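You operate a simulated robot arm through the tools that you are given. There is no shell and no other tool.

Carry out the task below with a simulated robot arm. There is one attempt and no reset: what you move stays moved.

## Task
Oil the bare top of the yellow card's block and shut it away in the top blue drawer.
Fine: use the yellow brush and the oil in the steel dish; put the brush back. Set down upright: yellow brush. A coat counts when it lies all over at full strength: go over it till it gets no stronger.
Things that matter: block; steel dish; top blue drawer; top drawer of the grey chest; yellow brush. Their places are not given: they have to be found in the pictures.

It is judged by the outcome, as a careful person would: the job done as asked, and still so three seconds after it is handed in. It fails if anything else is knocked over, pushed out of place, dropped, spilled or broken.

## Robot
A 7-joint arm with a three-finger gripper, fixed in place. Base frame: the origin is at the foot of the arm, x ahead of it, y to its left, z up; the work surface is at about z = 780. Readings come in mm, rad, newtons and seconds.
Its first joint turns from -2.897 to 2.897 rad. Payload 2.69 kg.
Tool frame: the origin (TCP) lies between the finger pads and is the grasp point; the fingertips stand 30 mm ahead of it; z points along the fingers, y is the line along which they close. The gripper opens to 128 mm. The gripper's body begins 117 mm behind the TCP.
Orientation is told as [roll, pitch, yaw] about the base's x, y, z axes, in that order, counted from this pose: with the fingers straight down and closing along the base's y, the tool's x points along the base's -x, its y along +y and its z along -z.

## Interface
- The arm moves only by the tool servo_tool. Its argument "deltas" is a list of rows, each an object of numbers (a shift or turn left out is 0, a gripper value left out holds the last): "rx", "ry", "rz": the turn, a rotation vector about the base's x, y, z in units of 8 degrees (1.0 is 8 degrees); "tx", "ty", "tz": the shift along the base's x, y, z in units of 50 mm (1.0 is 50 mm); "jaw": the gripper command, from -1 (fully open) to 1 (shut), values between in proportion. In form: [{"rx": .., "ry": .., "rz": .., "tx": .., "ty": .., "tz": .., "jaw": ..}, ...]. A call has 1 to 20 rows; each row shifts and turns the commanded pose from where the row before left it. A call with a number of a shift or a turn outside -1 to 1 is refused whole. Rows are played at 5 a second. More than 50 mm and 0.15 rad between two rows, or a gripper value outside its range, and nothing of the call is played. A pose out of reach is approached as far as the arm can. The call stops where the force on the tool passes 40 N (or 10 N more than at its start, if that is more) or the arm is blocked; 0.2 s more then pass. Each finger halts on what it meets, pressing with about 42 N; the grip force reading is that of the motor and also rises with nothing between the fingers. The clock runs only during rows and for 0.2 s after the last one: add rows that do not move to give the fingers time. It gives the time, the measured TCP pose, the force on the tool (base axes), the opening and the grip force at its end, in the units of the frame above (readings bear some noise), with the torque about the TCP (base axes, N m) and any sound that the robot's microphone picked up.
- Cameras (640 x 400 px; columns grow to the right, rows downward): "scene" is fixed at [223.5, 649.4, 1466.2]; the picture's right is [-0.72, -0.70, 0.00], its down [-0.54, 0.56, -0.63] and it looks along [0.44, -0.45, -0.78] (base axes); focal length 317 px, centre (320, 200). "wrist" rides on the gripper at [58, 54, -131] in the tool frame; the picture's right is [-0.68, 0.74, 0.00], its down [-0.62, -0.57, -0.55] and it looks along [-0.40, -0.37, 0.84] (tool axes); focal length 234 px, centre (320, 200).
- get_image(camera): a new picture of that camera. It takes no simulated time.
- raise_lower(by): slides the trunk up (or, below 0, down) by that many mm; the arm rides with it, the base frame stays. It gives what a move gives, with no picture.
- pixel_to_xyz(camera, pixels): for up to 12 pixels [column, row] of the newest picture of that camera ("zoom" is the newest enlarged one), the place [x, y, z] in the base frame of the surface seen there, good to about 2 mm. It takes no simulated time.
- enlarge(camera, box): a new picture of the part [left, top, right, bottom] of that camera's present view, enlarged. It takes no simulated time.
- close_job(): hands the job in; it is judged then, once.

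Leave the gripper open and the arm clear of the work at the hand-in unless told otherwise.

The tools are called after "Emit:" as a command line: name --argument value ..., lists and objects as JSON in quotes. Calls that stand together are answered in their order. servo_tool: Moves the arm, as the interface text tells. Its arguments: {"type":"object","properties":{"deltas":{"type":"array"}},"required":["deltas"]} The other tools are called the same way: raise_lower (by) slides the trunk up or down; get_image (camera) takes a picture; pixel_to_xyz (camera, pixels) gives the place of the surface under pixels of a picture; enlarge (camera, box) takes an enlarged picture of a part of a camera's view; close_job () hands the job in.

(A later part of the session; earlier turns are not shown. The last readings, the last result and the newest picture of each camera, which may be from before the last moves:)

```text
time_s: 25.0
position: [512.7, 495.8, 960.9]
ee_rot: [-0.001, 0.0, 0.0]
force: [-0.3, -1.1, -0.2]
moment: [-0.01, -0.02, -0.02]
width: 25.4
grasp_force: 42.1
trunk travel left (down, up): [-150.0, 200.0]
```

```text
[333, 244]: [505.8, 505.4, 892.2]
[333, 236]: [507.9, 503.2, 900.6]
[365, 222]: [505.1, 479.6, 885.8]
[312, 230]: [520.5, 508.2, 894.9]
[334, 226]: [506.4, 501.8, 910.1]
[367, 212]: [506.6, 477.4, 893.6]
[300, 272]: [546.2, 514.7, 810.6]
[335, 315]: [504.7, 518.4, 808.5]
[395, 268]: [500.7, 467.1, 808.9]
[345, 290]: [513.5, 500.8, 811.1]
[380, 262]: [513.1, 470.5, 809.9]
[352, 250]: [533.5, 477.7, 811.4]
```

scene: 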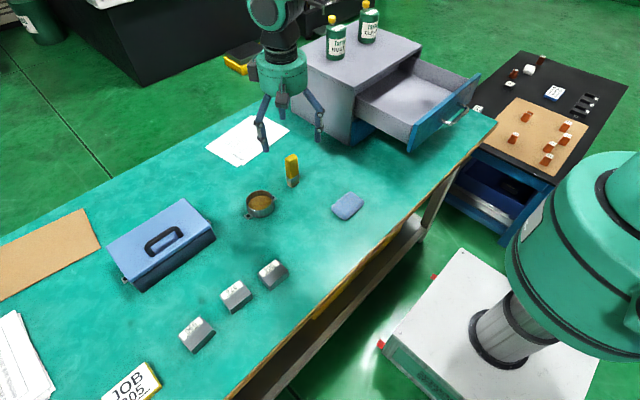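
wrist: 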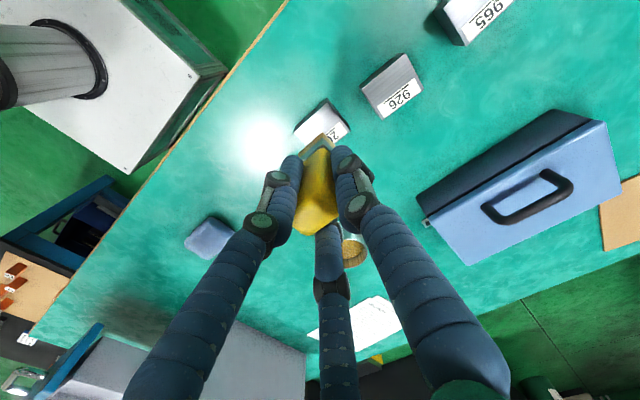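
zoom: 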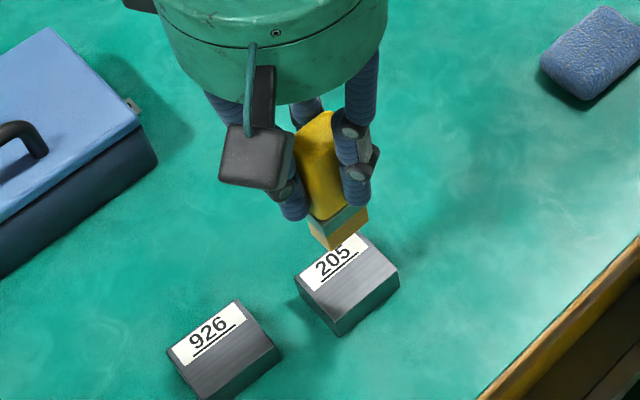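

The footprint centre is about (513, 493), over the bare strip. I lower to ~10 mm above contact.

Emit:
servo_tool --deltas '[{"tz": -0.4}, {"tz": -0.4}, {"tz": -0.3}, {"tz": -0.2}, {}, {}]'

Emit:
servo_tool --deltas '[{}]'

Emit:
enlarge --camera "scene" --box '[224, 240, 320, 300]'

Emit:
enlarge --camera "wrist" --box '[250, 50, 410, 150]'

```text
time_s: 26.4
position: [512.7, 498.0, 895.5]
ee_rot: [0.0, -0.001, -0.001]
force: [0.2, -0.1, -0.1]
moment: [-0.03, 0.0, -0.02]
width: 25.7
grasp_force: 41.9
trunk travel left (down, up): [-150.0, 200.0]
```

```text
time_s: 26.8
position: [513.3, 496.4, 896.0]
ee_rot: [0.001, 0.001, -0.001]
force: [-0.1, 0.0, 0.0]
moment: [-0.05, 0.01, 0.0]
width: 25.4
grasp_force: 42.0
trunk travel left (down, up): [-150.0, 200.0]
```

```text
6.67 times, centred on (272, 270) of scene
```

zoom: 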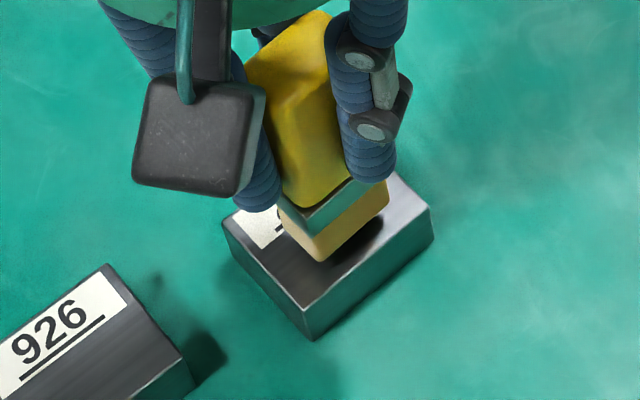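

```text
4.00 times, centred on (330, 100) of wrist
```

zoom: 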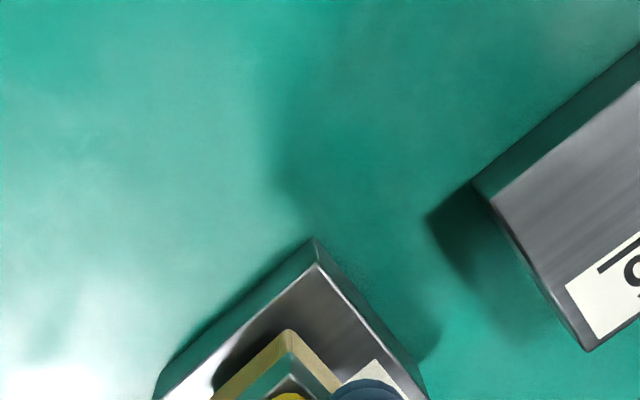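

I lower in 2 mm steps toward contact, watching the force.

Emit:
servo_tool --deltas '[{"tz": -0.04}, {"tz": -0.04}, {"tz": -0.04}, {"tz": -0.04}, {}]'

Emit:
servo_tool --deltas '[{"tz": -0.02}, {}]'

Emit:
servo_tool --deltas '[{"tz": -0.02}, {}]'

```text
time_s: 28.0
position: [512.5, 496.8, 889.3]
ee_rot: [-0.001, 0.0, 0.0]
force: [0.0, 0.6, 0.1]
moment: [0.0, -0.01, 0.0]
width: 25.6
grasp_force: 42.3
trunk travel left (down, up): [-150.0, 200.0]
```

```text
time_s: 28.6
position: [513.0, 496.7, 887.9]
ee_rot: [0.001, 0.0, 0.0]
force: [0.4, 0.6, -0.2]
moment: [0.01, -0.01, -0.02]
width: 25.7
grasp_force: 42.4
trunk travel left (down, up): [-150.0, 200.0]
```

```text
time_s: 29.2
position: [512.2, 496.0, 886.4]
ee_rot: [0.0, 0.001, 0.0]
force: [-0.3, -1.0, -0.4]
moment: [0.03, 0.0, -0.01]
width: 25.8
grasp_force: 42.3
trunk travel left (down, up): [-150.0, 200.0]
```

No contact yet at z≈886.4; I continue in 1 mm steps.

Emit:
servo_tool --deltas '[{"tz": -0.02}, {}]'

Emit:
servo_tool --deltas '[{"tz": -0.02}, {}]'

Emit:
enlarge --camera "scene" --box '[224, 240, 320, 300]'

```text
time_s: 29.8
position: [513.1, 496.7, 886.1]
ee_rot: [0.001, -0.001, 0.0]
force: [-0.4, -2.2, 8.4]
moment: [-0.23, 0.08, 0.01]
width: 25.4
grasp_force: 42.0
trunk travel left (down, up): [-150.0, 200.0]
```

```text
time_s: 30.4
position: [512.3, 497.3, 886.9]
ee_rot: [0.0, -0.001, 0.0]
force: [-3.8, -2.6, 25.9]
moment: [-0.35, 0.28, 0.01]
width: 25.4
grasp_force: 42.3
trunk travel left (down, up): [-150.0, 200.0]
```

```text
6.67 times, centred on (272, 270) of scene
```

zoom: 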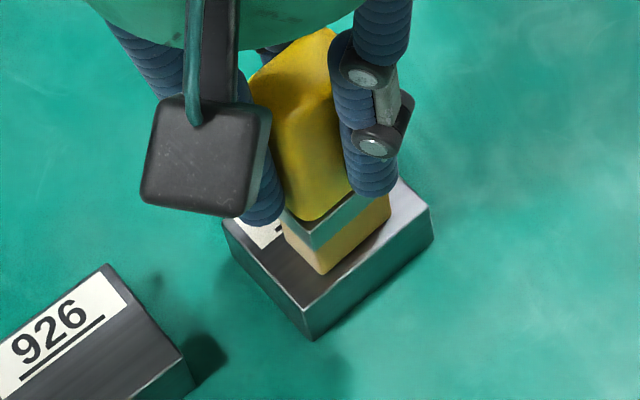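

Contact is at TCP z≈886.2 (force rising to 26 N, stiff). I back off 1 mm to a light pressure and make the first stroke along y over the bare strip.

Emit:
servo_tool --deltas '[{"tz": 0.022}, {}]'

Emit:
servo_tool --deltas '[{"ty": 0.1}, {"ty": 0.14}, {"ty": -0.13}, {"ty": -0.13}, {"ty": -0.13}, {"ty": -0.13}, {}]'

Emit:
enlarge --camera "scene" --box '[224, 240, 320, 300]'

```text
time_s: 31.0
position: [513.1, 496.8, 886.8]
ee_rot: [0.0, -0.001, 0.001]
force: [2.3, 1.5, 14.7]
moment: [0.06, -0.12, 0.01]
width: 25.4
grasp_force: 42.7
trunk travel left (down, up): [-150.0, 200.0]
```

```text
time_s: 32.6
position: [511.2, 482.5, 886.4]
ee_rot: [0.001, 0.001, -0.001]
force: [-0.7, 0.1, 4.3]
moment: [0.0, -0.08, -0.01]
width: 25.6
grasp_force: 41.7
trunk travel left (down, up): [-150.0, 200.0]
```

```text
6.67 times, centred on (272, 270) of scene
```

zoom: 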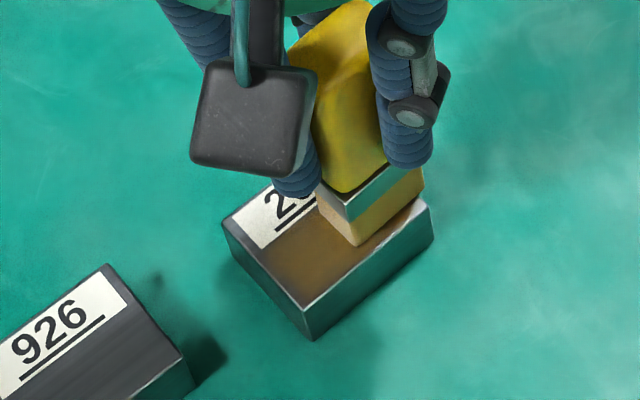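

Oil is going on (brownish coat) and the block hasn't moved. I continue with strokes along y at three x lanes (≈506, 513, 520).

Emit:
servo_tool --deltas '[{"tx": -0.12}, {"ty": 0.13}, {"ty": 0.13}, {"ty": 0.13}, {"ty": 0.13}, {"tx": 0.14}, {"ty": -0.13}, {"ty": -0.13}, {"ty": -0.13}, {"ty": -0.13}, {"tx": 0.14}, {"ty": 0.13}, {"ty": 0.13}, {"ty": 0.13}, {"ty": 0.13}, {}]'

Emit:
enlarge --camera "scene" --box '[224, 240, 320, 300]'

Emit:
get_image --camera "wrist"

```text
time_s: 36.0
position: [519.9, 509.4, 885.8]
ee_rot: [0.0, 0.0, 0.001]
force: [0.0, -1.5, 5.8]
moment: [-0.14, -0.02, 0.01]
width: 25.5
grasp_force: 42.2
trunk travel left (down, up): [-150.0, 200.0]
```

```text
6.67 times, centred on (272, 270) of scene
```

zoom: 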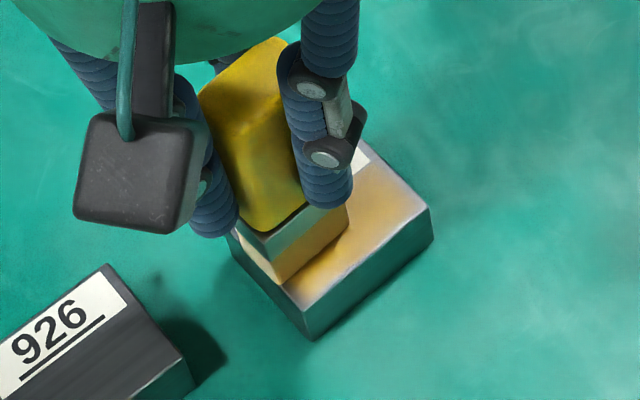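

```text
taken
```

wrist: 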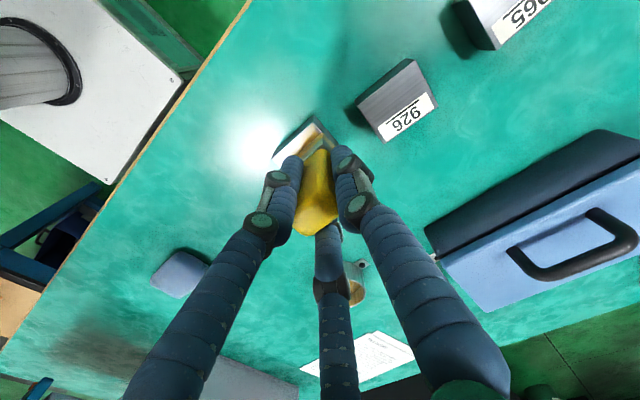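

The coat is building up to gold but thin near the edges. I do more strokes over all lanes with slightly more overhang at the ends and at the near edge.

Emit:
servo_tool --deltas '[{"ty": 0.06}, {"ty": -0.13}, {"ty": -0.13}, {"ty": -0.13}, {"ty": -0.13}, {"ty": -0.13}, {"tx": -0.12}, {"ty": 0.13}, {"ty": 0.13}, {"ty": 0.13}, {"ty": 0.13}, {"ty": 0.13}, {"tx": -0.14}, {"ty": -0.13}, {"ty": -0.13}, {"ty": -0.13}, {"ty": -0.13}, {"ty": -0.13}, {}]'

Emit:
enlarge --camera "scene" --box '[224, 240, 320, 300]'

```text
time_s: 40.0
position: [507.1, 478.8, 886.8]
ee_rot: [0.002, -0.001, 0.001]
force: [-0.4, -0.4, 1.3]
moment: [-0.05, -0.02, 0.01]
width: 25.5
grasp_force: 42.1
trunk travel left (down, up): [-150.0, 200.0]
```

```text
6.67 times, centred on (272, 270) of scene
```

zoom: 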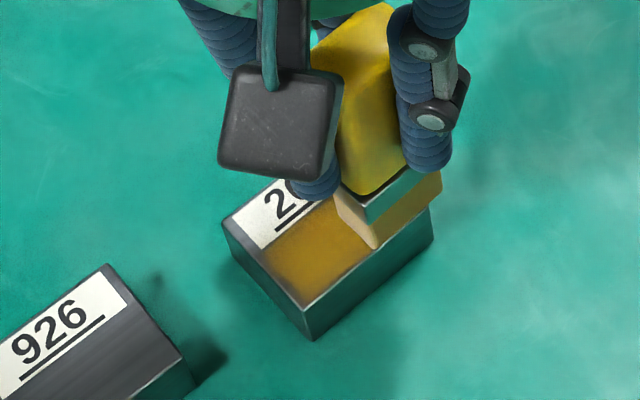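

The left middle is strong but the +y edge and the part under the brush need more, and the bristles look paler. One more full round with wider overhang at the ends.

Emit:
servo_tool --deltas '[{"ty": 0.14}, {"ty": 0.14}, {"ty": 0.14}, {"ty": 0.14}, {"ty": 0.14}, {"tx": 0.14}, {"ty": -0.14}, {"ty": -0.14}, {"ty": -0.14}, {"ty": -0.14}, {"ty": -0.14}, {"tx": 0.13}, {"ty": 0.14}, {"ty": 0.14}, {"ty": 0.14}, {"ty": 0.14}, {"ty": 0.14}, {}]'

Emit:
enlarge --camera "scene" --box '[224, 240, 320, 300]'

```text
time_s: 43.8
position: [522.3, 514.6, 886.7]
ee_rot: [0.0, 0.0, 0.001]
force: [0.4, -2.1, 9.6]
moment: [-0.25, -0.01, 0.0]
width: 25.5
grasp_force: 42.0
trunk travel left (down, up): [-150.0, 200.0]
```

```text
6.67 times, centred on (272, 270) of scene
```

zoom: 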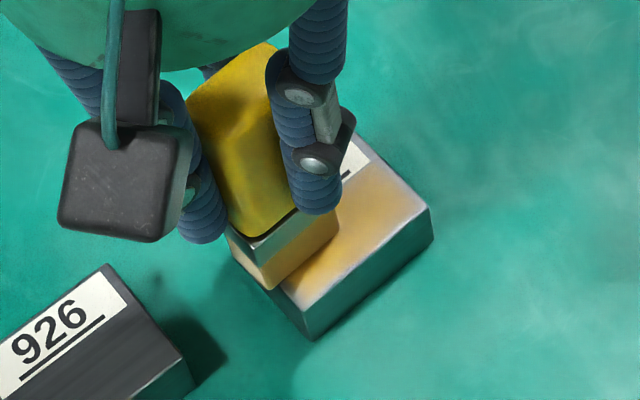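

The right/near edges remain paler. I lift off and go back over the dish to re-dip, and look at the uncovered block meanwhile.

Emit:
servo_tool --deltas '[{"tz": 0.2}, {"tz": 0.5}, {"tz": 0.8}, {}, {"tx": 0.6, "ty": -0.428}, {"tx": 0.6, "ty": -0.428}, {"tx": 0.6, "ty": -0.428}, {"tx": 0.6, "ty": -0.428}, {"tx": 0.6, "ty": -0.428}, {"tx": 0.6, "ty": -0.428}, {}, {}]'

Emit:
enlarge --camera "scene" --box '[224, 240, 320, 300]'

Emit:
get_image --camera "scene"

Emit:
get_image --camera "wrist"

```text
time_s: 46.4
position: [704.0, 387.5, 958.8]
ee_rot: [-0.001, -0.001, -0.001]
force: [0.0, -0.4, -1.5]
moment: [0.02, -0.04, -0.03]
width: 25.6
grasp_force: 41.9
trunk travel left (down, up): [-150.0, 200.0]
```

```text
6.67 times, centred on (272, 270) of scene
```

zoom: 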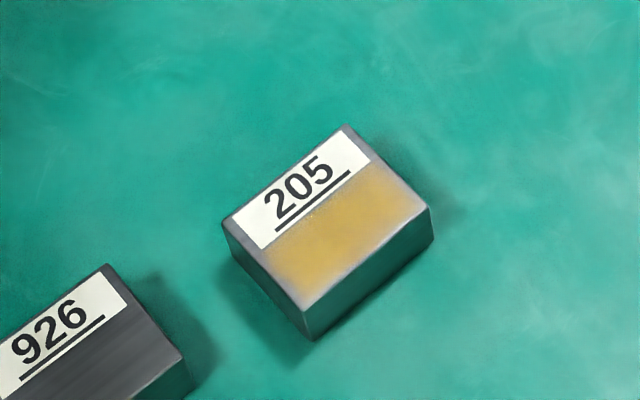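

```text
taken
```

scene: 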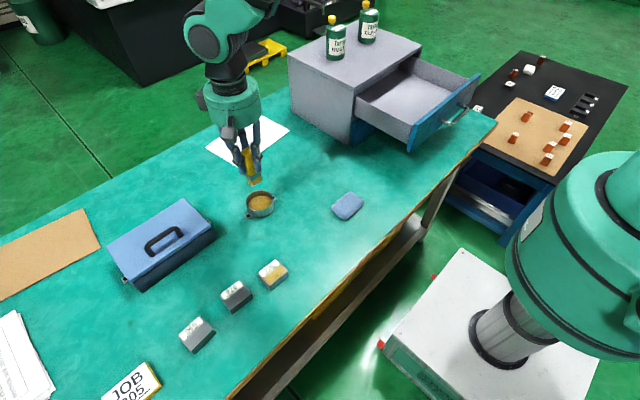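

```text
taken
```

wrist: 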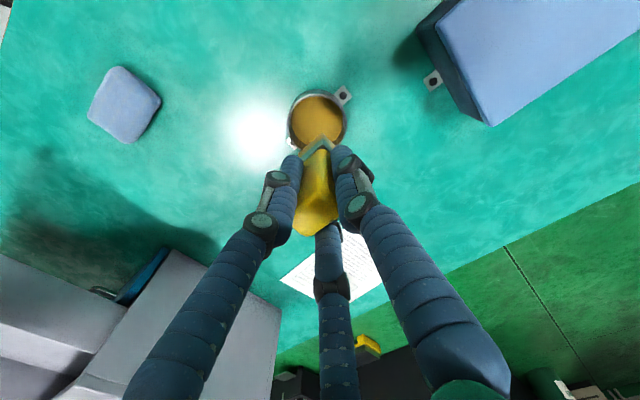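

The coat is good in the middle but thin along the near (low-x) edge and the left (+y) edge. I re-dip: centre over the dish and lower to the oil.

Emit:
servo_tool --deltas '[{"tx": -0.04, "ty": -0.03, "tz": -0.3}, {"tz": -0.4}, {"tz": -0.4}, {"tz": -0.3}, {}, {"tz": -0.1}, {"tz": -0.1}, {"tz": -0.1}, {}, {}]'

Emit:
enlarge --camera "scene" --box '[220, 150, 310, 230]'

```text
time_s: 48.6
position: [699.8, 385.0, 876.5]
ee_rot: [0.0, 0.0, 0.0]
force: [0.4, 0.2, 0.0]
moment: [-0.01, 0.01, -0.01]
width: 25.5
grasp_force: 42.1
trunk travel left (down, up): [-150.0, 200.0]
```

```text
5.00 times, centred on (265, 190) of scene
```

zoom: 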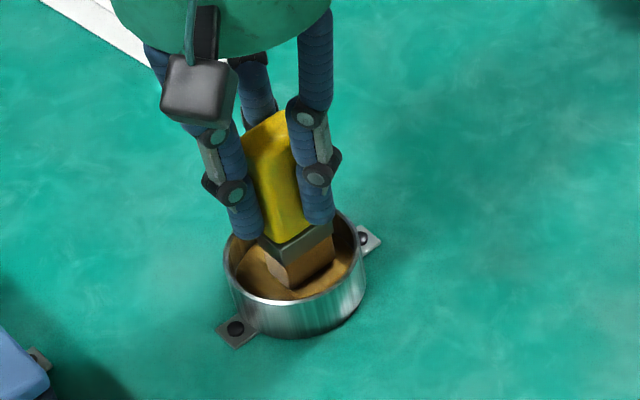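

Not yet at contact (z 876.5, no force). I lower a further ~5 mm into the oil.

Emit:
servo_tool --deltas '[{"tz": -0.05}, {"tz": -0.04}, {}, {}, {}]'

Emit:
enlarge --camera "scene" --box '[220, 150, 310, 230]'

```text
time_s: 49.8
position: [699.4, 385.5, 872.6]
ee_rot: [0.001, -0.001, -0.001]
force: [0.2, 1.6, 5.5]
moment: [0.05, -0.01, 0.02]
width: 25.4
grasp_force: 41.6
trunk travel left (down, up): [-150.0, 200.0]
```

```text
5.00 times, centred on (265, 190) of scene
```

zoom: 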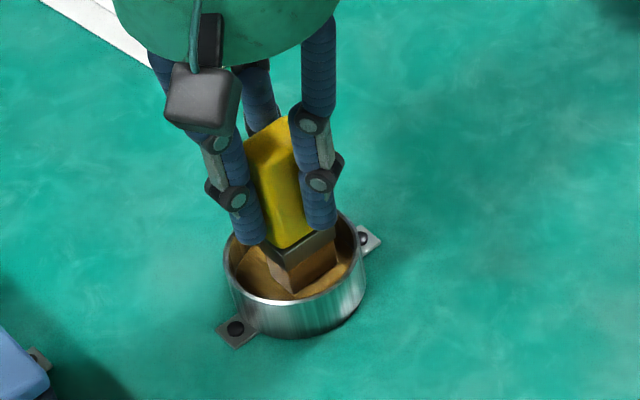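

The bristles are re-wetted (5.5 N contact). I lift out, pause, and travel back above the block.

Emit:
servo_tool --deltas '[{"tz": 0.1}, {"tz": 0.2}, {"tz": 0.4}, {}, {}, {"tz": 0.5}, {"tz": 0.58}, {}, {"tx": -0.628, "ty": 0.372}, {"tx": -0.628, "ty": 0.372}, {"tx": -0.628, "ty": 0.372}, {"tx": -0.628, "ty": 0.372}, {"tx": -0.628, "ty": 0.372}, {"tx": -0.628, "ty": 0.372}, {}, {}]'

Emit:
servo_tool --deltas '[{}]'

Emit:
enlarge --camera "scene" --box '[200, 190, 330, 310]'

```text
time_s: 53.2
position: [511.3, 496.1, 958.0]
ee_rot: [0.001, 0.001, -0.001]
force: [-0.6, 0.0, 0.1]
moment: [0.0, 0.02, 0.03]
width: 25.4
grasp_force: 42.1
trunk travel left (down, up): [-150.0, 200.0]
```

```text
time_s: 53.6
position: [511.0, 495.7, 959.0]
ee_rot: [0.0, 0.002, 0.001]
force: [-0.1, 0.2, -0.7]
moment: [-0.02, -0.02, 0.0]
width: 25.6
grasp_force: 41.9
trunk travel left (down, up): [-150.0, 200.0]
```

```text
3.33 times, centred on (265, 250) of scene
```

zoom: 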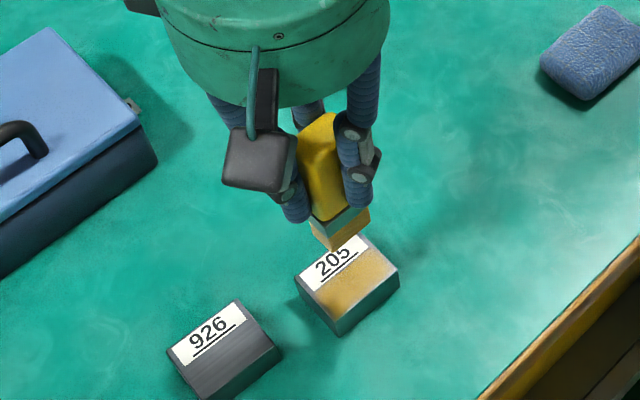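

I lower to about 2 mm above contact, then press lightly.

Emit:
servo_tool --deltas '[{"tz": -0.4}, {"tz": -0.4}, {"tz": -0.4}, {"tz": -0.2}, {}, {}]'

Emit:
servo_tool --deltas '[{"tz": -0.03}, {}]'

Emit:
servo_tool --deltas '[{"tz": -0.02}, {}]'

```text
time_s: 55.0
position: [511.2, 495.7, 889.7]
ee_rot: [-0.001, 0.0, 0.001]
force: [0.2, 1.0, -0.9]
moment: [0.02, 0.0, -0.05]
width: 25.4
grasp_force: 41.9
trunk travel left (down, up): [-150.0, 200.0]
```

```text
time_s: 55.6
position: [511.4, 496.1, 888.5]
ee_rot: [0.001, 0.001, 0.0]
force: [0.3, 0.0, -0.6]
moment: [-0.03, -0.01, 0.01]
width: 25.6
grasp_force: 41.8
trunk travel left (down, up): [-150.0, 200.0]
```

```text
time_s: 56.2
position: [511.5, 495.4, 888.1]
ee_rot: [0.0, 0.0, 0.0]
force: [0.6, 0.3, -0.5]
moment: [-0.03, 0.03, 0.04]
width: 25.4
grasp_force: 42.4
trunk travel left (down, up): [-150.0, 200.0]
```

Emit:
servo_tool --deltas '[{"tz": -0.02}, {}]'

Emit:
servo_tool --deltas '[{"tz": -0.015}, {}]'

```text
time_s: 56.8
position: [509.9, 496.4, 887.4]
ee_rot: [0.001, -0.001, 0.0]
force: [0.0, 0.1, 0.0]
moment: [-0.01, 0.0, 0.04]
width: 25.6
grasp_force: 42.0
trunk travel left (down, up): [-150.0, 200.0]
```

```text
time_s: 57.4
position: [509.5, 493.9, 885.1]
ee_rot: [0.0, 0.001, -0.001]
force: [0.1, -0.5, 0.8]
moment: [0.02, 0.0, 0.01]
width: 25.7
grasp_force: 41.9
trunk travel left (down, up): [-150.0, 200.0]
```

Light contact reached (≈1 N). I press 0.4 mm more and stroke the near-edge lane (x≈503) and the middle lane with full overhang at both ends.

Emit:
servo_tool --deltas '[{"tz": -0.012}, {"tx": -0.14}, {"ty": 0.15}, {"ty": 0.15}, {"ty": 0.14}, {"ty": -0.14}, {"ty": -0.14}, {"ty": -0.14}, {"ty": -0.14}, {"ty": -0.14}, {"ty": -0.14}, {"tx": 0.14}, {"ty": 0.14}, {"ty": 0.14}, {"ty": 0.14}, {"ty": 0.14}, {"ty": 0.14}, {"ty": 0.14}, {}]'

Emit:
enlarge --camera "scene" --box '[224, 240, 320, 300]'

```text
time_s: 61.4
position: [510.2, 519.6, 885.4]
ee_rot: [-0.002, 0.001, -0.002]
force: [-1.2, -3.0, 12.0]
moment: [-0.27, 0.04, -0.02]
width: 25.6
grasp_force: 42.2
trunk travel left (down, up): [-150.0, 200.0]
```

```text
6.67 times, centred on (272, 270) of scene
```

zoom: 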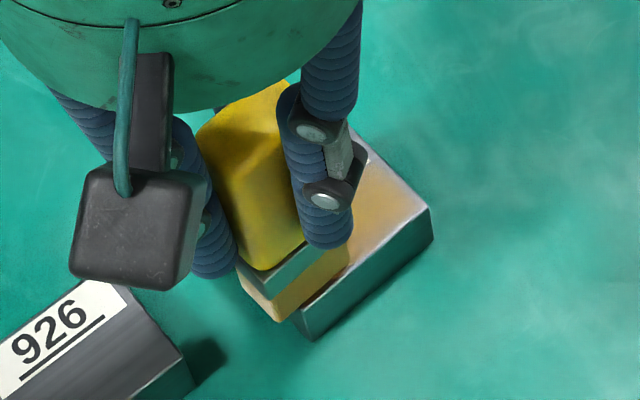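

The brush is at the +y end. I continue with lanes x≈518 and ≈510, and again the near edge.

Emit:
servo_tool --deltas '[{"tx": 0.16}, {"ty": -0.14}, {"ty": -0.14}, {"ty": -0.14}, {"ty": -0.14}, {"ty": -0.14}, {"ty": -0.14}, {"ty": 0.14}, {"ty": 0.14}, {"ty": 0.14}, {"ty": 0.14}, {"ty": 0.14}, {"ty": 0.14}, {}]'

Emit:
servo_tool --deltas '[{"tx": -0.16}, {"ty": -0.14}, {"ty": -0.14}, {"ty": -0.14}, {"ty": -0.14}, {"ty": -0.14}, {"ty": -0.14}, {"tx": -0.14}, {"ty": 0.14}, {"ty": 0.14}, {"ty": 0.14}, {"ty": 0.14}, {"ty": 0.14}, {"ty": 0.14}, {}]'

Emit:
enlarge --camera "scene" --box '[224, 240, 320, 300]'

```text
time_s: 64.4
position: [519.1, 518.6, 886.0]
ee_rot: [0.002, 0.0, 0.0]
force: [0.6, -2.5, 10.4]
moment: [-0.34, -0.05, 0.02]
width: 25.5
grasp_force: 42.2
trunk travel left (down, up): [-150.0, 200.0]
```

```text
time_s: 67.6
position: [503.0, 518.6, 886.7]
ee_rot: [0.001, 0.001, -0.001]
force: [-0.5, 1.0, -0.6]
moment: [0.0, 0.0, -0.01]
width: 25.5
grasp_force: 42.0
trunk travel left (down, up): [-150.0, 200.0]
```

```text
6.67 times, centred on (272, 270) of scene
```

zoom: 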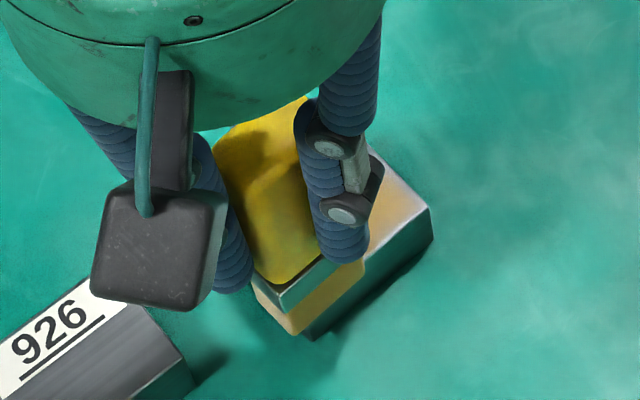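

At the near-edge lane there's no contact force now, so I lower 0.5 mm there and check.

Emit:
servo_tool --deltas '[{"ty": -0.14}, {"tz": -0.015}, {}]'

Emit:
servo_tool --deltas '[{"tz": -0.01}, {}]'

```text
time_s: 68.4
position: [504.4, 510.3, 885.5]
ee_rot: [0.001, -0.001, 0.0]
force: [-0.7, -2.0, 7.5]
moment: [-0.19, 0.02, -0.03]
width: 25.2
grasp_force: 41.8
trunk travel left (down, up): [-150.0, 200.0]
```

```text
time_s: 69.0
position: [503.4, 510.7, 886.1]
ee_rot: [0.002, -0.003, 0.001]
force: [-1.3, -6.0, 17.6]
moment: [-0.53, 0.04, -0.02]
width: 25.2
grasp_force: 41.8
trunk travel left (down, up): [-150.0, 200.0]
```

Contact is firm (17 N); I ease off 0.3 mm and stroke the near-edge lane back and forth along its whole length.

Emit:
servo_tool --deltas '[{"tz": 0.007}, {"ty": 0.13}, {"ty": -0.14}, {"ty": -0.14}, {"ty": -0.14}, {"ty": -0.14}, {"ty": -0.14}, {"ty": -0.14}, {"ty": 0.14}, {"ty": 0.14}, {"ty": 0.14}, {"ty": 0.14}, {"ty": 0.14}, {"ty": 0.14}, {}]'

Emit:
servo_tool --deltas '[{"tx": 0.08}, {"ty": -0.14}, {"ty": -0.14}, {"ty": -0.14}, {"ty": -0.14}, {"ty": -0.14}, {"ty": -0.14}, {}]'

Emit:
enlarge --camera "scene" --box '[224, 240, 320, 300]'

```text
time_s: 72.2
position: [502.3, 517.9, 883.8]
ee_rot: [0.001, 0.001, -0.001]
force: [0.3, -0.1, -0.5]
moment: [0.01, 0.02, -0.03]
width: 25.5
grasp_force: 42.0
trunk travel left (down, up): [-150.0, 200.0]
```

```text
time_s: 74.0
position: [507.7, 473.3, 884.3]
ee_rot: [0.0, 0.001, 0.0]
force: [-0.5, 0.2, -0.4]
moment: [0.02, 0.01, 0.03]
width: 25.3
grasp_force: 42.2
trunk travel left (down, up): [-150.0, 200.0]
```

```text
6.67 times, centred on (272, 270) of scene
```

zoom: 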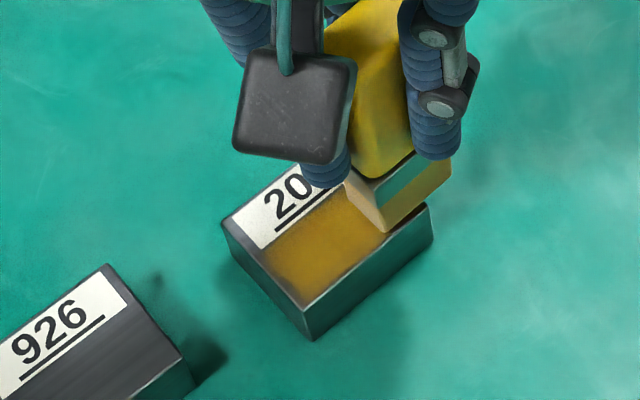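

The coat is nearly all over. The brush has crept up slightly in the grip (no contact now), so I go to the middle and feel for contact again.

Emit:
servo_tool --deltas '[{"ty": 0.22}, {"ty": 0.22}, {"tz": -0.015}, {}]'

Emit:
servo_tool --deltas '[{"tz": -0.012}, {}]'

Emit:
servo_tool --deltas '[{}]'

```text
time_s: 75.0
position: [507.0, 497.5, 884.5]
ee_rot: [0.001, 0.0, 0.0]
force: [-0.7, 0.0, 0.1]
moment: [-0.02, -0.04, -0.03]
width: 25.4
grasp_force: 42.4
trunk travel left (down, up): [-150.0, 200.0]
```

```text
time_s: 75.6
position: [507.5, 498.2, 884.4]
ee_rot: [0.001, 0.0, 0.0]
force: [0.2, 0.4, 0.1]
moment: [-0.03, 0.01, -0.01]
width: 25.4
grasp_force: 42.0
trunk travel left (down, up): [-150.0, 200.0]
```

```text
time_s: 76.0
position: [507.2, 497.2, 883.8]
ee_rot: [0.002, -0.001, -0.001]
force: [0.1, -0.1, 0.5]
moment: [0.05, 0.01, 0.0]
width: 25.4
grasp_force: 42.3
trunk travel left (down, up): [-150.0, 200.0]
```

Emit:
servo_tool --deltas '[{"tz": -0.015}, {}]'

Emit:
servo_tool --deltas '[{"tz": -0.015}, {}]'

Emit:
servo_tool --deltas '[{"tz": -0.015}, {}]'

```text
time_s: 76.6
position: [507.6, 497.1, 884.5]
ee_rot: [0.001, -0.002, 0.001]
force: [-3.4, -1.5, 13.9]
moment: [-0.07, 0.24, -0.02]
width: 25.7
grasp_force: 42.4
trunk travel left (down, up): [-150.0, 200.0]
```

```text
time_s: 77.2
position: [508.2, 498.4, 882.6]
ee_rot: [0.002, -0.002, 0.0]
force: [-3.2, -0.3, 25.4]
moment: [-0.09, 0.25, 0.0]
width: 25.4
grasp_force: 41.6
trunk travel left (down, up): [-150.0, 200.0]
```

```text
time_s: 77.8
position: [507.9, 497.8, 883.0]
ee_rot: [0.003, -0.002, 0.001]
force: [-2.3, 0.7, 35.7]
moment: [-0.22, 0.11, -0.03]
width: 25.3
grasp_force: 41.8
trunk travel left (down, up): [-150.0, 200.0]
```

I overshot to 36 N; I ease back 1.8 mm to around 8–10 N and then run all lanes again.

Emit:
servo_tool --deltas '[{"tz": 0.036}, {}]'

```text
time_s: 78.4
position: [507.9, 499.0, 883.6]
ee_rot: [0.0, 0.0, 0.0]
force: [4.1, 2.5, 24.1]
moment: [0.16, -0.25, 0.01]
width: 25.0
grasp_force: 41.6
trunk travel left (down, up): [-150.0, 200.0]
```

Emit:
servo_tool --deltas '[{"tz": 0.014}, {}]'

```text
time_s: 79.0
position: [507.3, 497.2, 883.6]
ee_rot: [0.0, -0.002, -0.001]
force: [2.2, 4.5, 12.9]
moment: [0.24, -0.2, -0.02]
width: 25.4
grasp_force: 41.8
trunk travel left (down, up): [-150.0, 200.0]
```

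Now about 13 N. I run the lanes: x≈507 both ways, then ≈514.

Emit:
servo_tool --deltas '[{"ty": 0.14}, {"ty": 0.14}, {"ty": 0.14}, {"ty": -0.14}, {"ty": -0.14}, {"ty": -0.14}, {"ty": -0.14}, {"ty": -0.14}, {"ty": -0.14}, {"tx": 0.13}, {"ty": 0.14}, {"ty": 0.14}, {"ty": 0.14}, {"ty": 0.14}, {"ty": 0.14}, {"ty": 0.14}, {}]'

Emit:
servo_tool --deltas '[{"tx": 0.12}, {"ty": -0.14}, {"ty": -0.14}, {"ty": -0.14}, {"ty": -0.14}, {"ty": -0.14}, {"ty": -0.14}, {"ty": 0.14}, {"ty": 0.14}, {"ty": 0.14}, {"ty": 0.14}, {"ty": 0.14}, {"ty": 0.14}, {}]'

Emit:
enlarge --camera "scene" --box '[224, 240, 320, 300]'

```text
time_s: 82.6
position: [514.2, 519.6, 883.4]
ee_rot: [0.001, 0.0, 0.001]
force: [-0.6, -0.1, -0.1]
moment: [0.02, -0.03, -0.01]
width: 25.5
grasp_force: 42.2
trunk travel left (down, up): [-150.0, 200.0]
```

```text
time_s: 85.6
position: [521.1, 518.9, 883.0]
ee_rot: [0.0, 0.0, 0.0]
force: [-0.1, -0.6, -0.6]
moment: [0.01, 0.01, 0.03]
width: 25.3
grasp_force: 41.9
trunk travel left (down, up): [-150.0, 200.0]
```

```text
6.67 times, centred on (272, 270) of scene
```

zoom: 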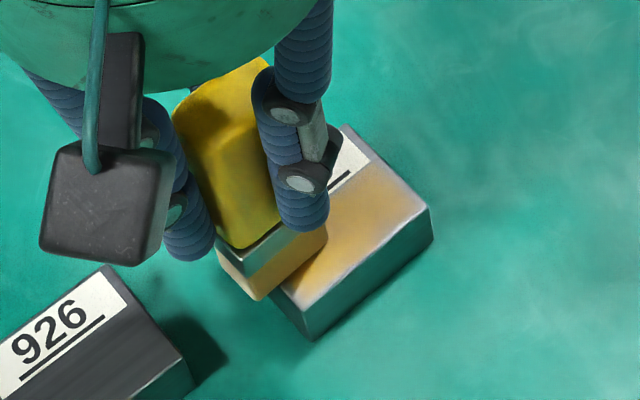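

Contact is lost again. I lift off and move the arm aside toward the dish to view the coat.

Emit:
servo_tool --deltas '[{"tz": 0.2}, {"tz": 0.5}, {"tz": 0.8}, {}, {"tx": 0.6, "ty": -0.438}, {"tx": 0.6, "ty": -0.438}, {"tx": 0.6, "ty": -0.438}, {"tx": 0.6, "ty": -0.438}, {"tx": 0.6, "ty": -0.438}, {"tx": 0.6, "ty": -0.438}, {}, {}]'

Emit:
enlarge --camera "scene" --box '[244, 250, 300, 290]'

Emit:
enlarge --camera "scene" --box '[210, 110, 310, 220]'

```text
time_s: 88.2
position: [698.8, 387.5, 958.4]
ee_rot: [-0.001, 0.0, 0.0]
force: [0.2, 0.3, -1.5]
moment: [0.03, -0.02, -0.02]
width: 25.2
grasp_force: 41.8
trunk travel left (down, up): [-150.0, 200.0]
```

```text
10.00 times, centred on (272, 270) of scene
```

zoom: 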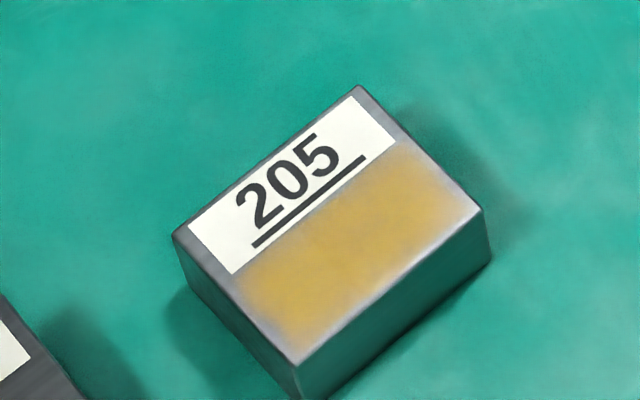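

```text
3.64 times, centred on (260, 165) of scene
```

zoom: 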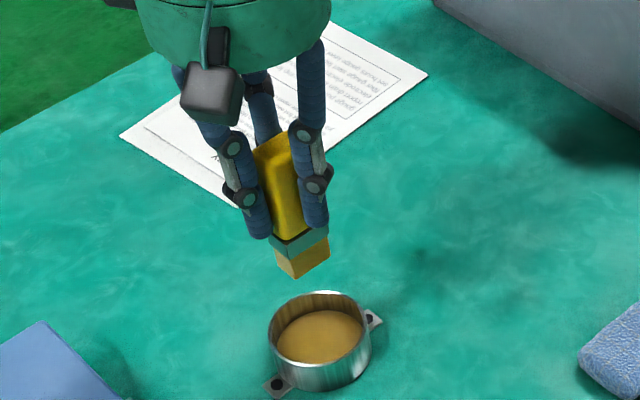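

The coat looks even inside but fades near the edges. To judge whether that's real, I move the wrist camera to look straight down at the block: TCP to about (581, 438, 920), clear of the blocks.

Emit:
servo_tool --deltas '[{"tx": -0.6, "ty": 0.26}, {"tx": -0.6, "ty": 0.26}, {"tx": -0.6, "ty": 0.25}, {"tx": -0.56, "ty": 0.25}, {"tz": -0.38}, {"tz": -0.38}, {}, {}]'

Emit:
enlarge --camera "wrist" --box '[240, 0, 400, 120]'

Emit:
get_image --camera "wrist"

```text
time_s: 90.0
position: [582.0, 438.6, 920.4]
ee_rot: [0.0, 0.001, 0.0]
force: [0.0, 0.4, -0.9]
moment: [0.03, -0.02, -0.01]
width: 25.3
grasp_force: 41.8
trunk travel left (down, up): [-150.0, 200.0]
```

```text
3.33 times, centred on (320, 60) of wrist
```

zoom: 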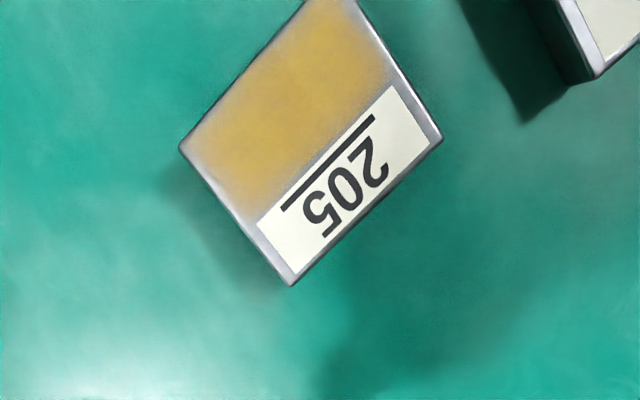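

```text
taken
```

wrist: 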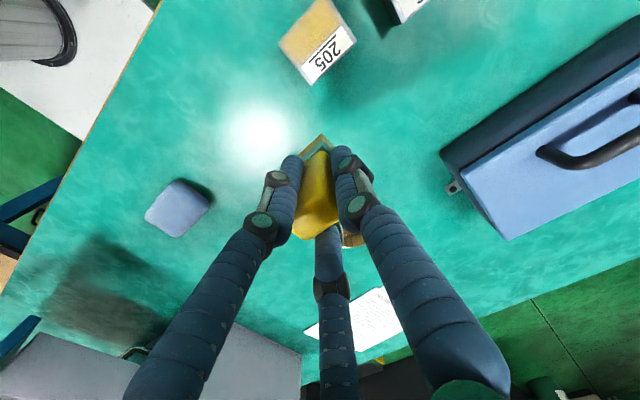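

The coat reaches near all edges with only a soft margin. I shift the camera a little (−15, +15) to see the whole bare area.

Emit:
servo_tool --deltas '[{"tx": -0.3, "ty": 0.3}, {}, {}]'

Emit:
enlarge --camera "wrist" --box '[260, 10, 372, 80]'

Emit:
pixel_to_xyz --camera "zoom" --pixels '[[320, 100], [250, 200], [400, 200], [320, 300], [320, 200], [200, 200], [350, 50], [400, 100]]'

```text
time_s: 90.8
position: [566.7, 454.0, 920.5]
ee_rot: [0.001, -0.001, -0.001]
force: [-0.4, -0.4, 0.1]
moment: [0.02, 0.01, -0.01]
width: 25.3
grasp_force: 41.4
trunk travel left (down, up): [-150.0, 200.0]
```

```text
5.71 times, centred on (316, 45) of wrist
```

zoom: 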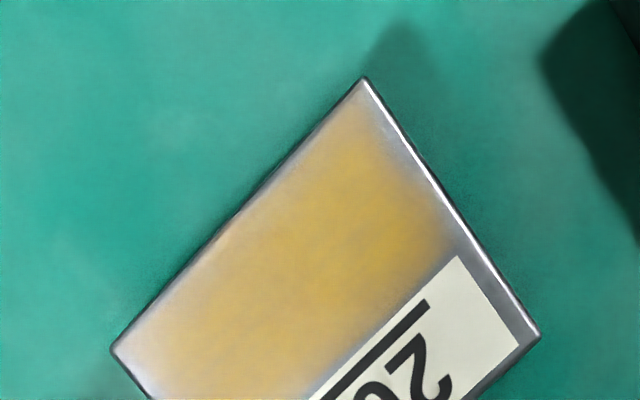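

```text
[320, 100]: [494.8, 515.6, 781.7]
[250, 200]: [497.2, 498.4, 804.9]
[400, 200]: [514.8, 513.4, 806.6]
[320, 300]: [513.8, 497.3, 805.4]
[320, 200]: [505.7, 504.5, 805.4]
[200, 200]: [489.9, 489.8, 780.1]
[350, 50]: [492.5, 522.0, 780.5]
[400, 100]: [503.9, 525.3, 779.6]
```

The coat's soft margin matches the label's own ~3 mm inset, so it seems near complete. I take a baseline picture of the whole coat, shifting the camera 12 mm more, to compare after another round.

Emit:
servo_tool --deltas '[{"tx": -0.3, "ty": 0.3, "tz": 0.3}, {}, {}]'

Emit:
enlarge --camera "wrist" --box '[260, 20, 372, 100]'

```text
time_s: 91.6
position: [552.7, 468.8, 935.4]
ee_rot: [0.0, 0.0, 0.0]
force: [-0.2, 0.5, -1.1]
moment: [-0.02, 0.03, 0.0]
width: 25.5
grasp_force: 41.9
trunk travel left (down, up): [-150.0, 200.0]
```

```text
5.00 times, centred on (316, 60) of wrist
```

zoom: 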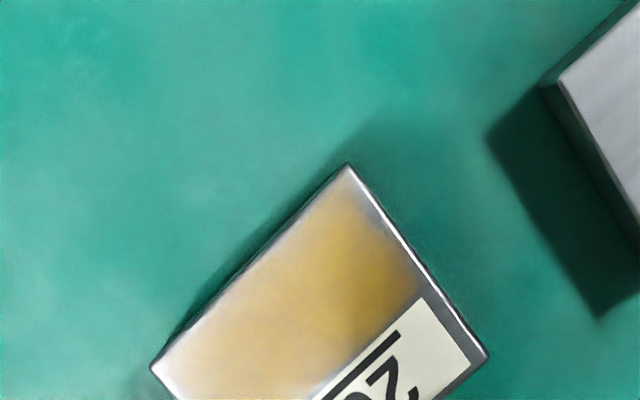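

Light reflections make it hard to judge, so I do one more dip and round to be sure it gets no stronger. I return over the dish.

Emit:
servo_tool --deltas '[{"tz": 0.45}, {"tx": 0.746, "ty": -0.41}, {"tx": 0.746, "ty": -0.41}, {"tx": 0.746, "ty": -0.41}, {"tx": 0.746, "ty": -0.41}, {}, {}]'

Emit:
servo_tool --deltas '[{}]'

```text
time_s: 93.2
position: [702.1, 386.1, 957.7]
ee_rot: [0.0, 0.0, 0.0]
force: [0.2, 0.9, -1.9]
moment: [0.01, 0.01, -0.02]
width: 25.4
grasp_force: 41.5
trunk travel left (down, up): [-150.0, 200.0]
```

```text
time_s: 93.6
position: [703.0, 387.3, 958.4]
ee_rot: [0.001, 0.0, 0.0]
force: [0.1, -0.2, -1.2]
moment: [0.01, 0.01, 0.0]
width: 25.3
grasp_force: 41.8
trunk travel left (down, up): [-150.0, 200.0]
```

I lower into the dish: down to about z 872, then small steps to light contact.

Emit:
servo_tool --deltas '[{"tz": -0.4}, {"tz": -0.4}, {"tz": -0.4}, {"tz": -0.3}, {"tz": -0.2}, {}]'

Emit:
servo_tool --deltas '[{"tz": -0.04}, {}]'

```text
time_s: 95.0
position: [701.6, 386.8, 872.0]
ee_rot: [-0.002, 0.001, -0.001]
force: [-0.3, 0.4, -1.0]
moment: [0.0, 0.0, 0.01]
width: 25.5
grasp_force: 41.9
trunk travel left (down, up): [-150.0, 200.0]
```

```text
time_s: 95.6
position: [701.4, 387.1, 870.5]
ee_rot: [0.0, 0.0, -0.001]
force: [0.2, 0.1, -0.6]
moment: [-0.01, -0.03, 0.01]
width: 25.2
grasp_force: 41.5
trunk travel left (down, up): [-150.0, 200.0]
```

Emit:
servo_tool --deltas '[{"tz": -0.03}, {}]'

Emit:
enlarge --camera "scene" --box '[220, 150, 310, 230]'

```text
time_s: 96.2
position: [701.6, 385.7, 868.9]
ee_rot: [-0.001, -0.001, 0.0]
force: [-1.0, 0.0, -0.7]
moment: [0.02, 0.0, 0.02]
width: 25.4
grasp_force: 41.9
trunk travel left (down, up): [-150.0, 200.0]
```

```text
5.00 times, centred on (265, 190) of scene
```

zoom: 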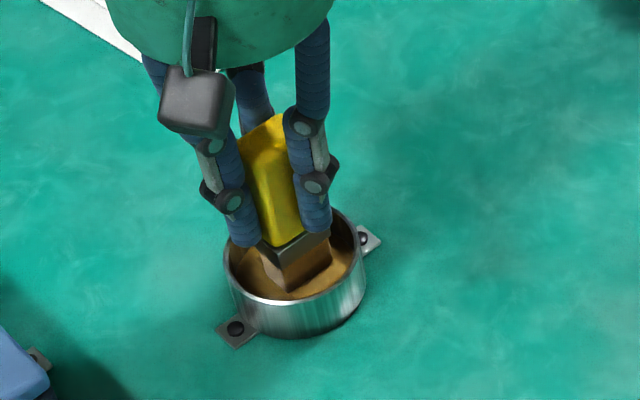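

Emit:
servo_tool --deltas '[{"tz": -0.025}, {}]'

```text
time_s: 96.8
position: [700.7, 386.8, 868.9]
ee_rot: [0.001, 0.001, 0.0]
force: [-0.8, -1.3, 3.4]
moment: [-0.13, 0.02, -0.01]
width: 25.2
grasp_force: 42.3
trunk travel left (down, up): [-150.0, 200.0]
```

Light contact with the oil (3.4 N). I wait a moment, lift out, pause, and go back above the block.

Emit:
servo_tool --deltas '[{}, {}, {"tz": 0.1}, {"tz": 0.2}, {"tz": 0.4}, {}, {}, {"tz": 0.5}, {"tz": 0.58}, {}, {"tx": -0.628, "ty": 0.372}, {"tx": -0.628, "ty": 0.372}, {"tx": -0.628, "ty": 0.372}, {"tx": -0.628, "ty": 0.372}, {"tx": -0.628, "ty": 0.372}, {"tx": -0.628, "ty": 0.372}, {}, {}]'

Emit:
servo_tool --deltas '[{"tz": -0.4}, {"tz": -0.4}, {"tz": -0.4}, {"tz": -0.16}, {}, {}]'

Emit:
enlarge --camera "scene" --box '[224, 230, 320, 300]'

```text
time_s: 100.6
position: [514.1, 497.2, 957.5]
ee_rot: [0.0, 0.0, 0.0]
force: [0.3, 0.2, -0.7]
moment: [-0.01, 0.01, 0.01]
width: 25.6
grasp_force: 41.8
trunk travel left (down, up): [-150.0, 200.0]
```

```text
time_s: 102.0
position: [514.3, 497.9, 889.2]
ee_rot: [-0.001, 0.001, 0.001]
force: [0.2, -0.2, -0.9]
moment: [0.02, -0.01, 0.02]
width: 25.5
grasp_force: 42.2
trunk travel left (down, up): [-150.0, 200.0]
```

```text
5.71 times, centred on (272, 265) of scene
```

zoom: 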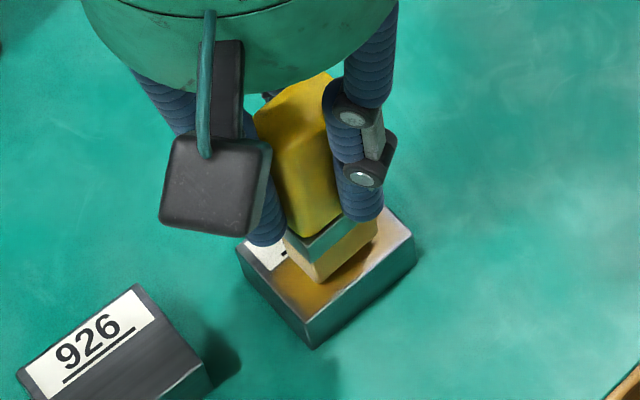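

I lower in small steps to light contact again.

Emit:
servo_tool --deltas '[{"tz": -0.05}, {"tz": -0.05}, {}]'

Emit:
servo_tool --deltas '[{"tz": -0.015}, {}]'

```text
time_s: 102.8
position: [513.1, 498.0, 883.4]
ee_rot: [0.0, 0.0, -0.001]
force: [-1.0, -1.1, -0.2]
moment: [0.0, 0.03, 0.0]
width: 25.1
grasp_force: 42.1
trunk travel left (down, up): [-150.0, 200.0]
```

```text
time_s: 103.4
position: [512.6, 498.2, 884.3]
ee_rot: [0.001, -0.001, -0.001]
force: [0.0, 0.4, -1.1]
moment: [-0.02, 0.02, 0.03]
width: 25.5
grasp_force: 42.1
trunk travel left (down, up): [-150.0, 200.0]
```

Emit:
servo_tool --deltas '[{"tz": -0.02}, {}]'

```text
time_s: 104.0
position: [513.8, 497.9, 883.6]
ee_rot: [0.0, 0.001, 0.0]
force: [-1.1, -2.7, 7.2]
moment: [-0.17, 0.05, 0.01]
width: 25.4
grasp_force: 41.9
trunk travel left (down, up): [-150.0, 200.0]
```

About 7 N. I stroke lane 514, then lane ≈506.

Emit:
servo_tool --deltas '[{"ty": 0.14}, {"ty": 0.14}, {"ty": -0.128}, {"ty": -0.128}, {"ty": -0.128}, {"ty": -0.128}, {"ty": -0.128}, {"tx": -0.15}, {"ty": 0.128}, {"ty": 0.128}, {"ty": 0.128}, {"ty": 0.128}, {"ty": 0.128}, {}]'

```text
time_s: 107.0
position: [505.2, 511.4, 883.2]
ee_rot: [0.001, -0.001, 0.0]
force: [-0.6, -2.2, 10.7]
moment: [-0.21, 0.04, -0.01]
width: 25.5
grasp_force: 42.2
trunk travel left (down, up): [-150.0, 200.0]
```

Contact is kept (10.7 N). I continue: near lane back, then lanes 513 and 520.

Emit:
servo_tool --deltas '[{"tx": -0.05}, {"ty": -0.128}, {"ty": -0.128}, {"ty": -0.128}, {"ty": -0.128}, {"ty": -0.128}, {"tx": 0.15}, {"ty": 0.128}, {"ty": 0.128}, {"ty": 0.128}, {"ty": 0.128}, {"ty": 0.128}, {"tx": 0.19}, {"ty": -0.128}, {"ty": -0.128}, {"ty": -0.128}, {"ty": -0.128}, {"ty": -0.128}, {}]'

Emit:
servo_tool --deltas '[{"tx": 0.02}, {"ty": 0.128}, {"ty": 0.128}, {"ty": 0.128}, {"ty": 0.128}, {"ty": 0.128}, {}]'

Emit:
enlarge --camera "scene" --box '[224, 230, 320, 300]'

```text
time_s: 111.0
position: [519.2, 480.8, 881.5]
ee_rot: [0.0, -0.001, -0.001]
force: [1.0, 1.1, 12.7]
moment: [0.17, -0.02, -0.02]
width: 25.8
grasp_force: 42.1
trunk travel left (down, up): [-150.0, 200.0]
```

```text
time_s: 112.6
position: [521.7, 513.4, 883.0]
ee_rot: [0.0, 0.0, 0.001]
force: [0.2, -2.6, 10.9]
moment: [-0.33, -0.04, 0.01]
width: 25.5
grasp_force: 42.4
trunk travel left (down, up): [-150.0, 200.0]
```

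```text
5.71 times, centred on (272, 265) of scene
```

zoom: 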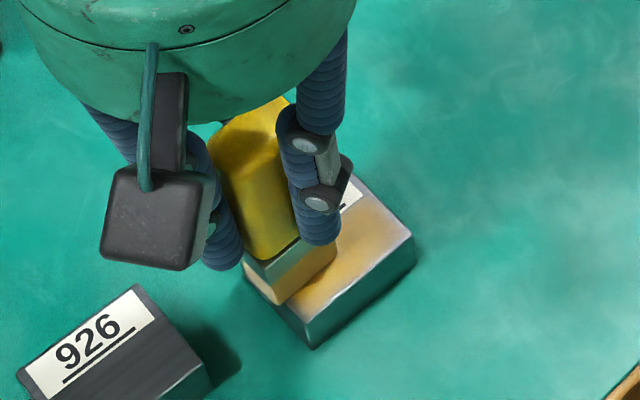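

Contact held throughout. I do a last perimeter pass: across the +y end, down the near edge, across the −y end, and up the middle.

Emit:
servo_tool --deltas '[{"tx": -0.12}, {"tx": -0.12}, {"tx": -0.12}, {"ty": -0.128}, {"ty": -0.128}, {"ty": -0.128}, {"ty": -0.128}, {"ty": -0.128}, {"tx": 0.12}, {"tx": 0.12}, {"tx": 0.1}, {"tx": -0.16}, {"ty": 0.128}, {"ty": 0.128}, {"ty": 0.128}, {"ty": 0.128}, {"ty": 0.128}, {}]'

Emit:
servo_tool --deltas '[{"ty": -0.128}, {"ty": -0.128}, {"ty": -0.128}, {"tz": 0.2}, {"tz": 0.5}, {"tz": 0.8}, {}, {"tx": 0.6, "ty": -0.4}, {"tx": 0.6, "ty": -0.4}, {}, {}]'

```text
time_s: 116.4
position: [512.8, 511.8, 883.1]
ee_rot: [0.0, 0.0, -0.001]
force: [-0.1, -0.2, -0.6]
moment: [-0.02, 0.0, -0.02]
width: 25.4
grasp_force: 42.6
trunk travel left (down, up): [-150.0, 200.0]
```

```text
time_s: 118.8
position: [569.5, 453.0, 958.3]
ee_rot: [0.002, 0.001, 0.001]
force: [-0.4, -1.3, -0.6]
moment: [0.01, -0.04, 0.0]
width: 25.4
grasp_force: 42.5
trunk travel left (down, up): [-150.0, 200.0]
```

I lower to the same viewing pose as the earlier close-up (567, 454, 920) and compare.

Emit:
servo_tool --deltas '[{"tx": -0.05, "ty": 0.02, "tz": -0.38}, {"tz": -0.38}, {}, {}]'

Emit:
enlarge --camera "wrist" --box '[260, 10, 372, 80]'

Emit:
enlarge --camera "scene" --box '[244, 250, 300, 290]'

```text
time_s: 119.8
position: [569.2, 453.1, 919.8]
ee_rot: [0.001, 0.0, 0.001]
force: [0.6, -0.1, -1.2]
moment: [-0.01, 0.0, -0.01]
width: 25.5
grasp_force: 41.8
trunk travel left (down, up): [-150.0, 200.0]
```

```text
5.71 times, centred on (316, 45) of wrist
```

zoom: 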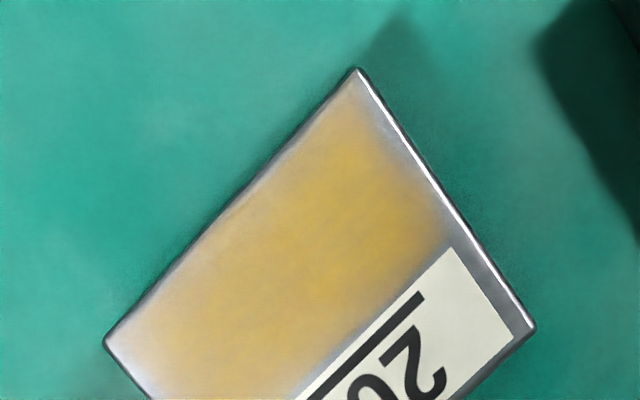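

```text
10.00 times, centred on (272, 270) of scene
```

zoom: 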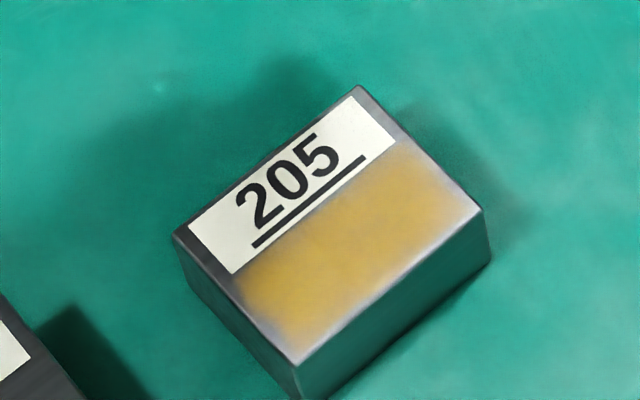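

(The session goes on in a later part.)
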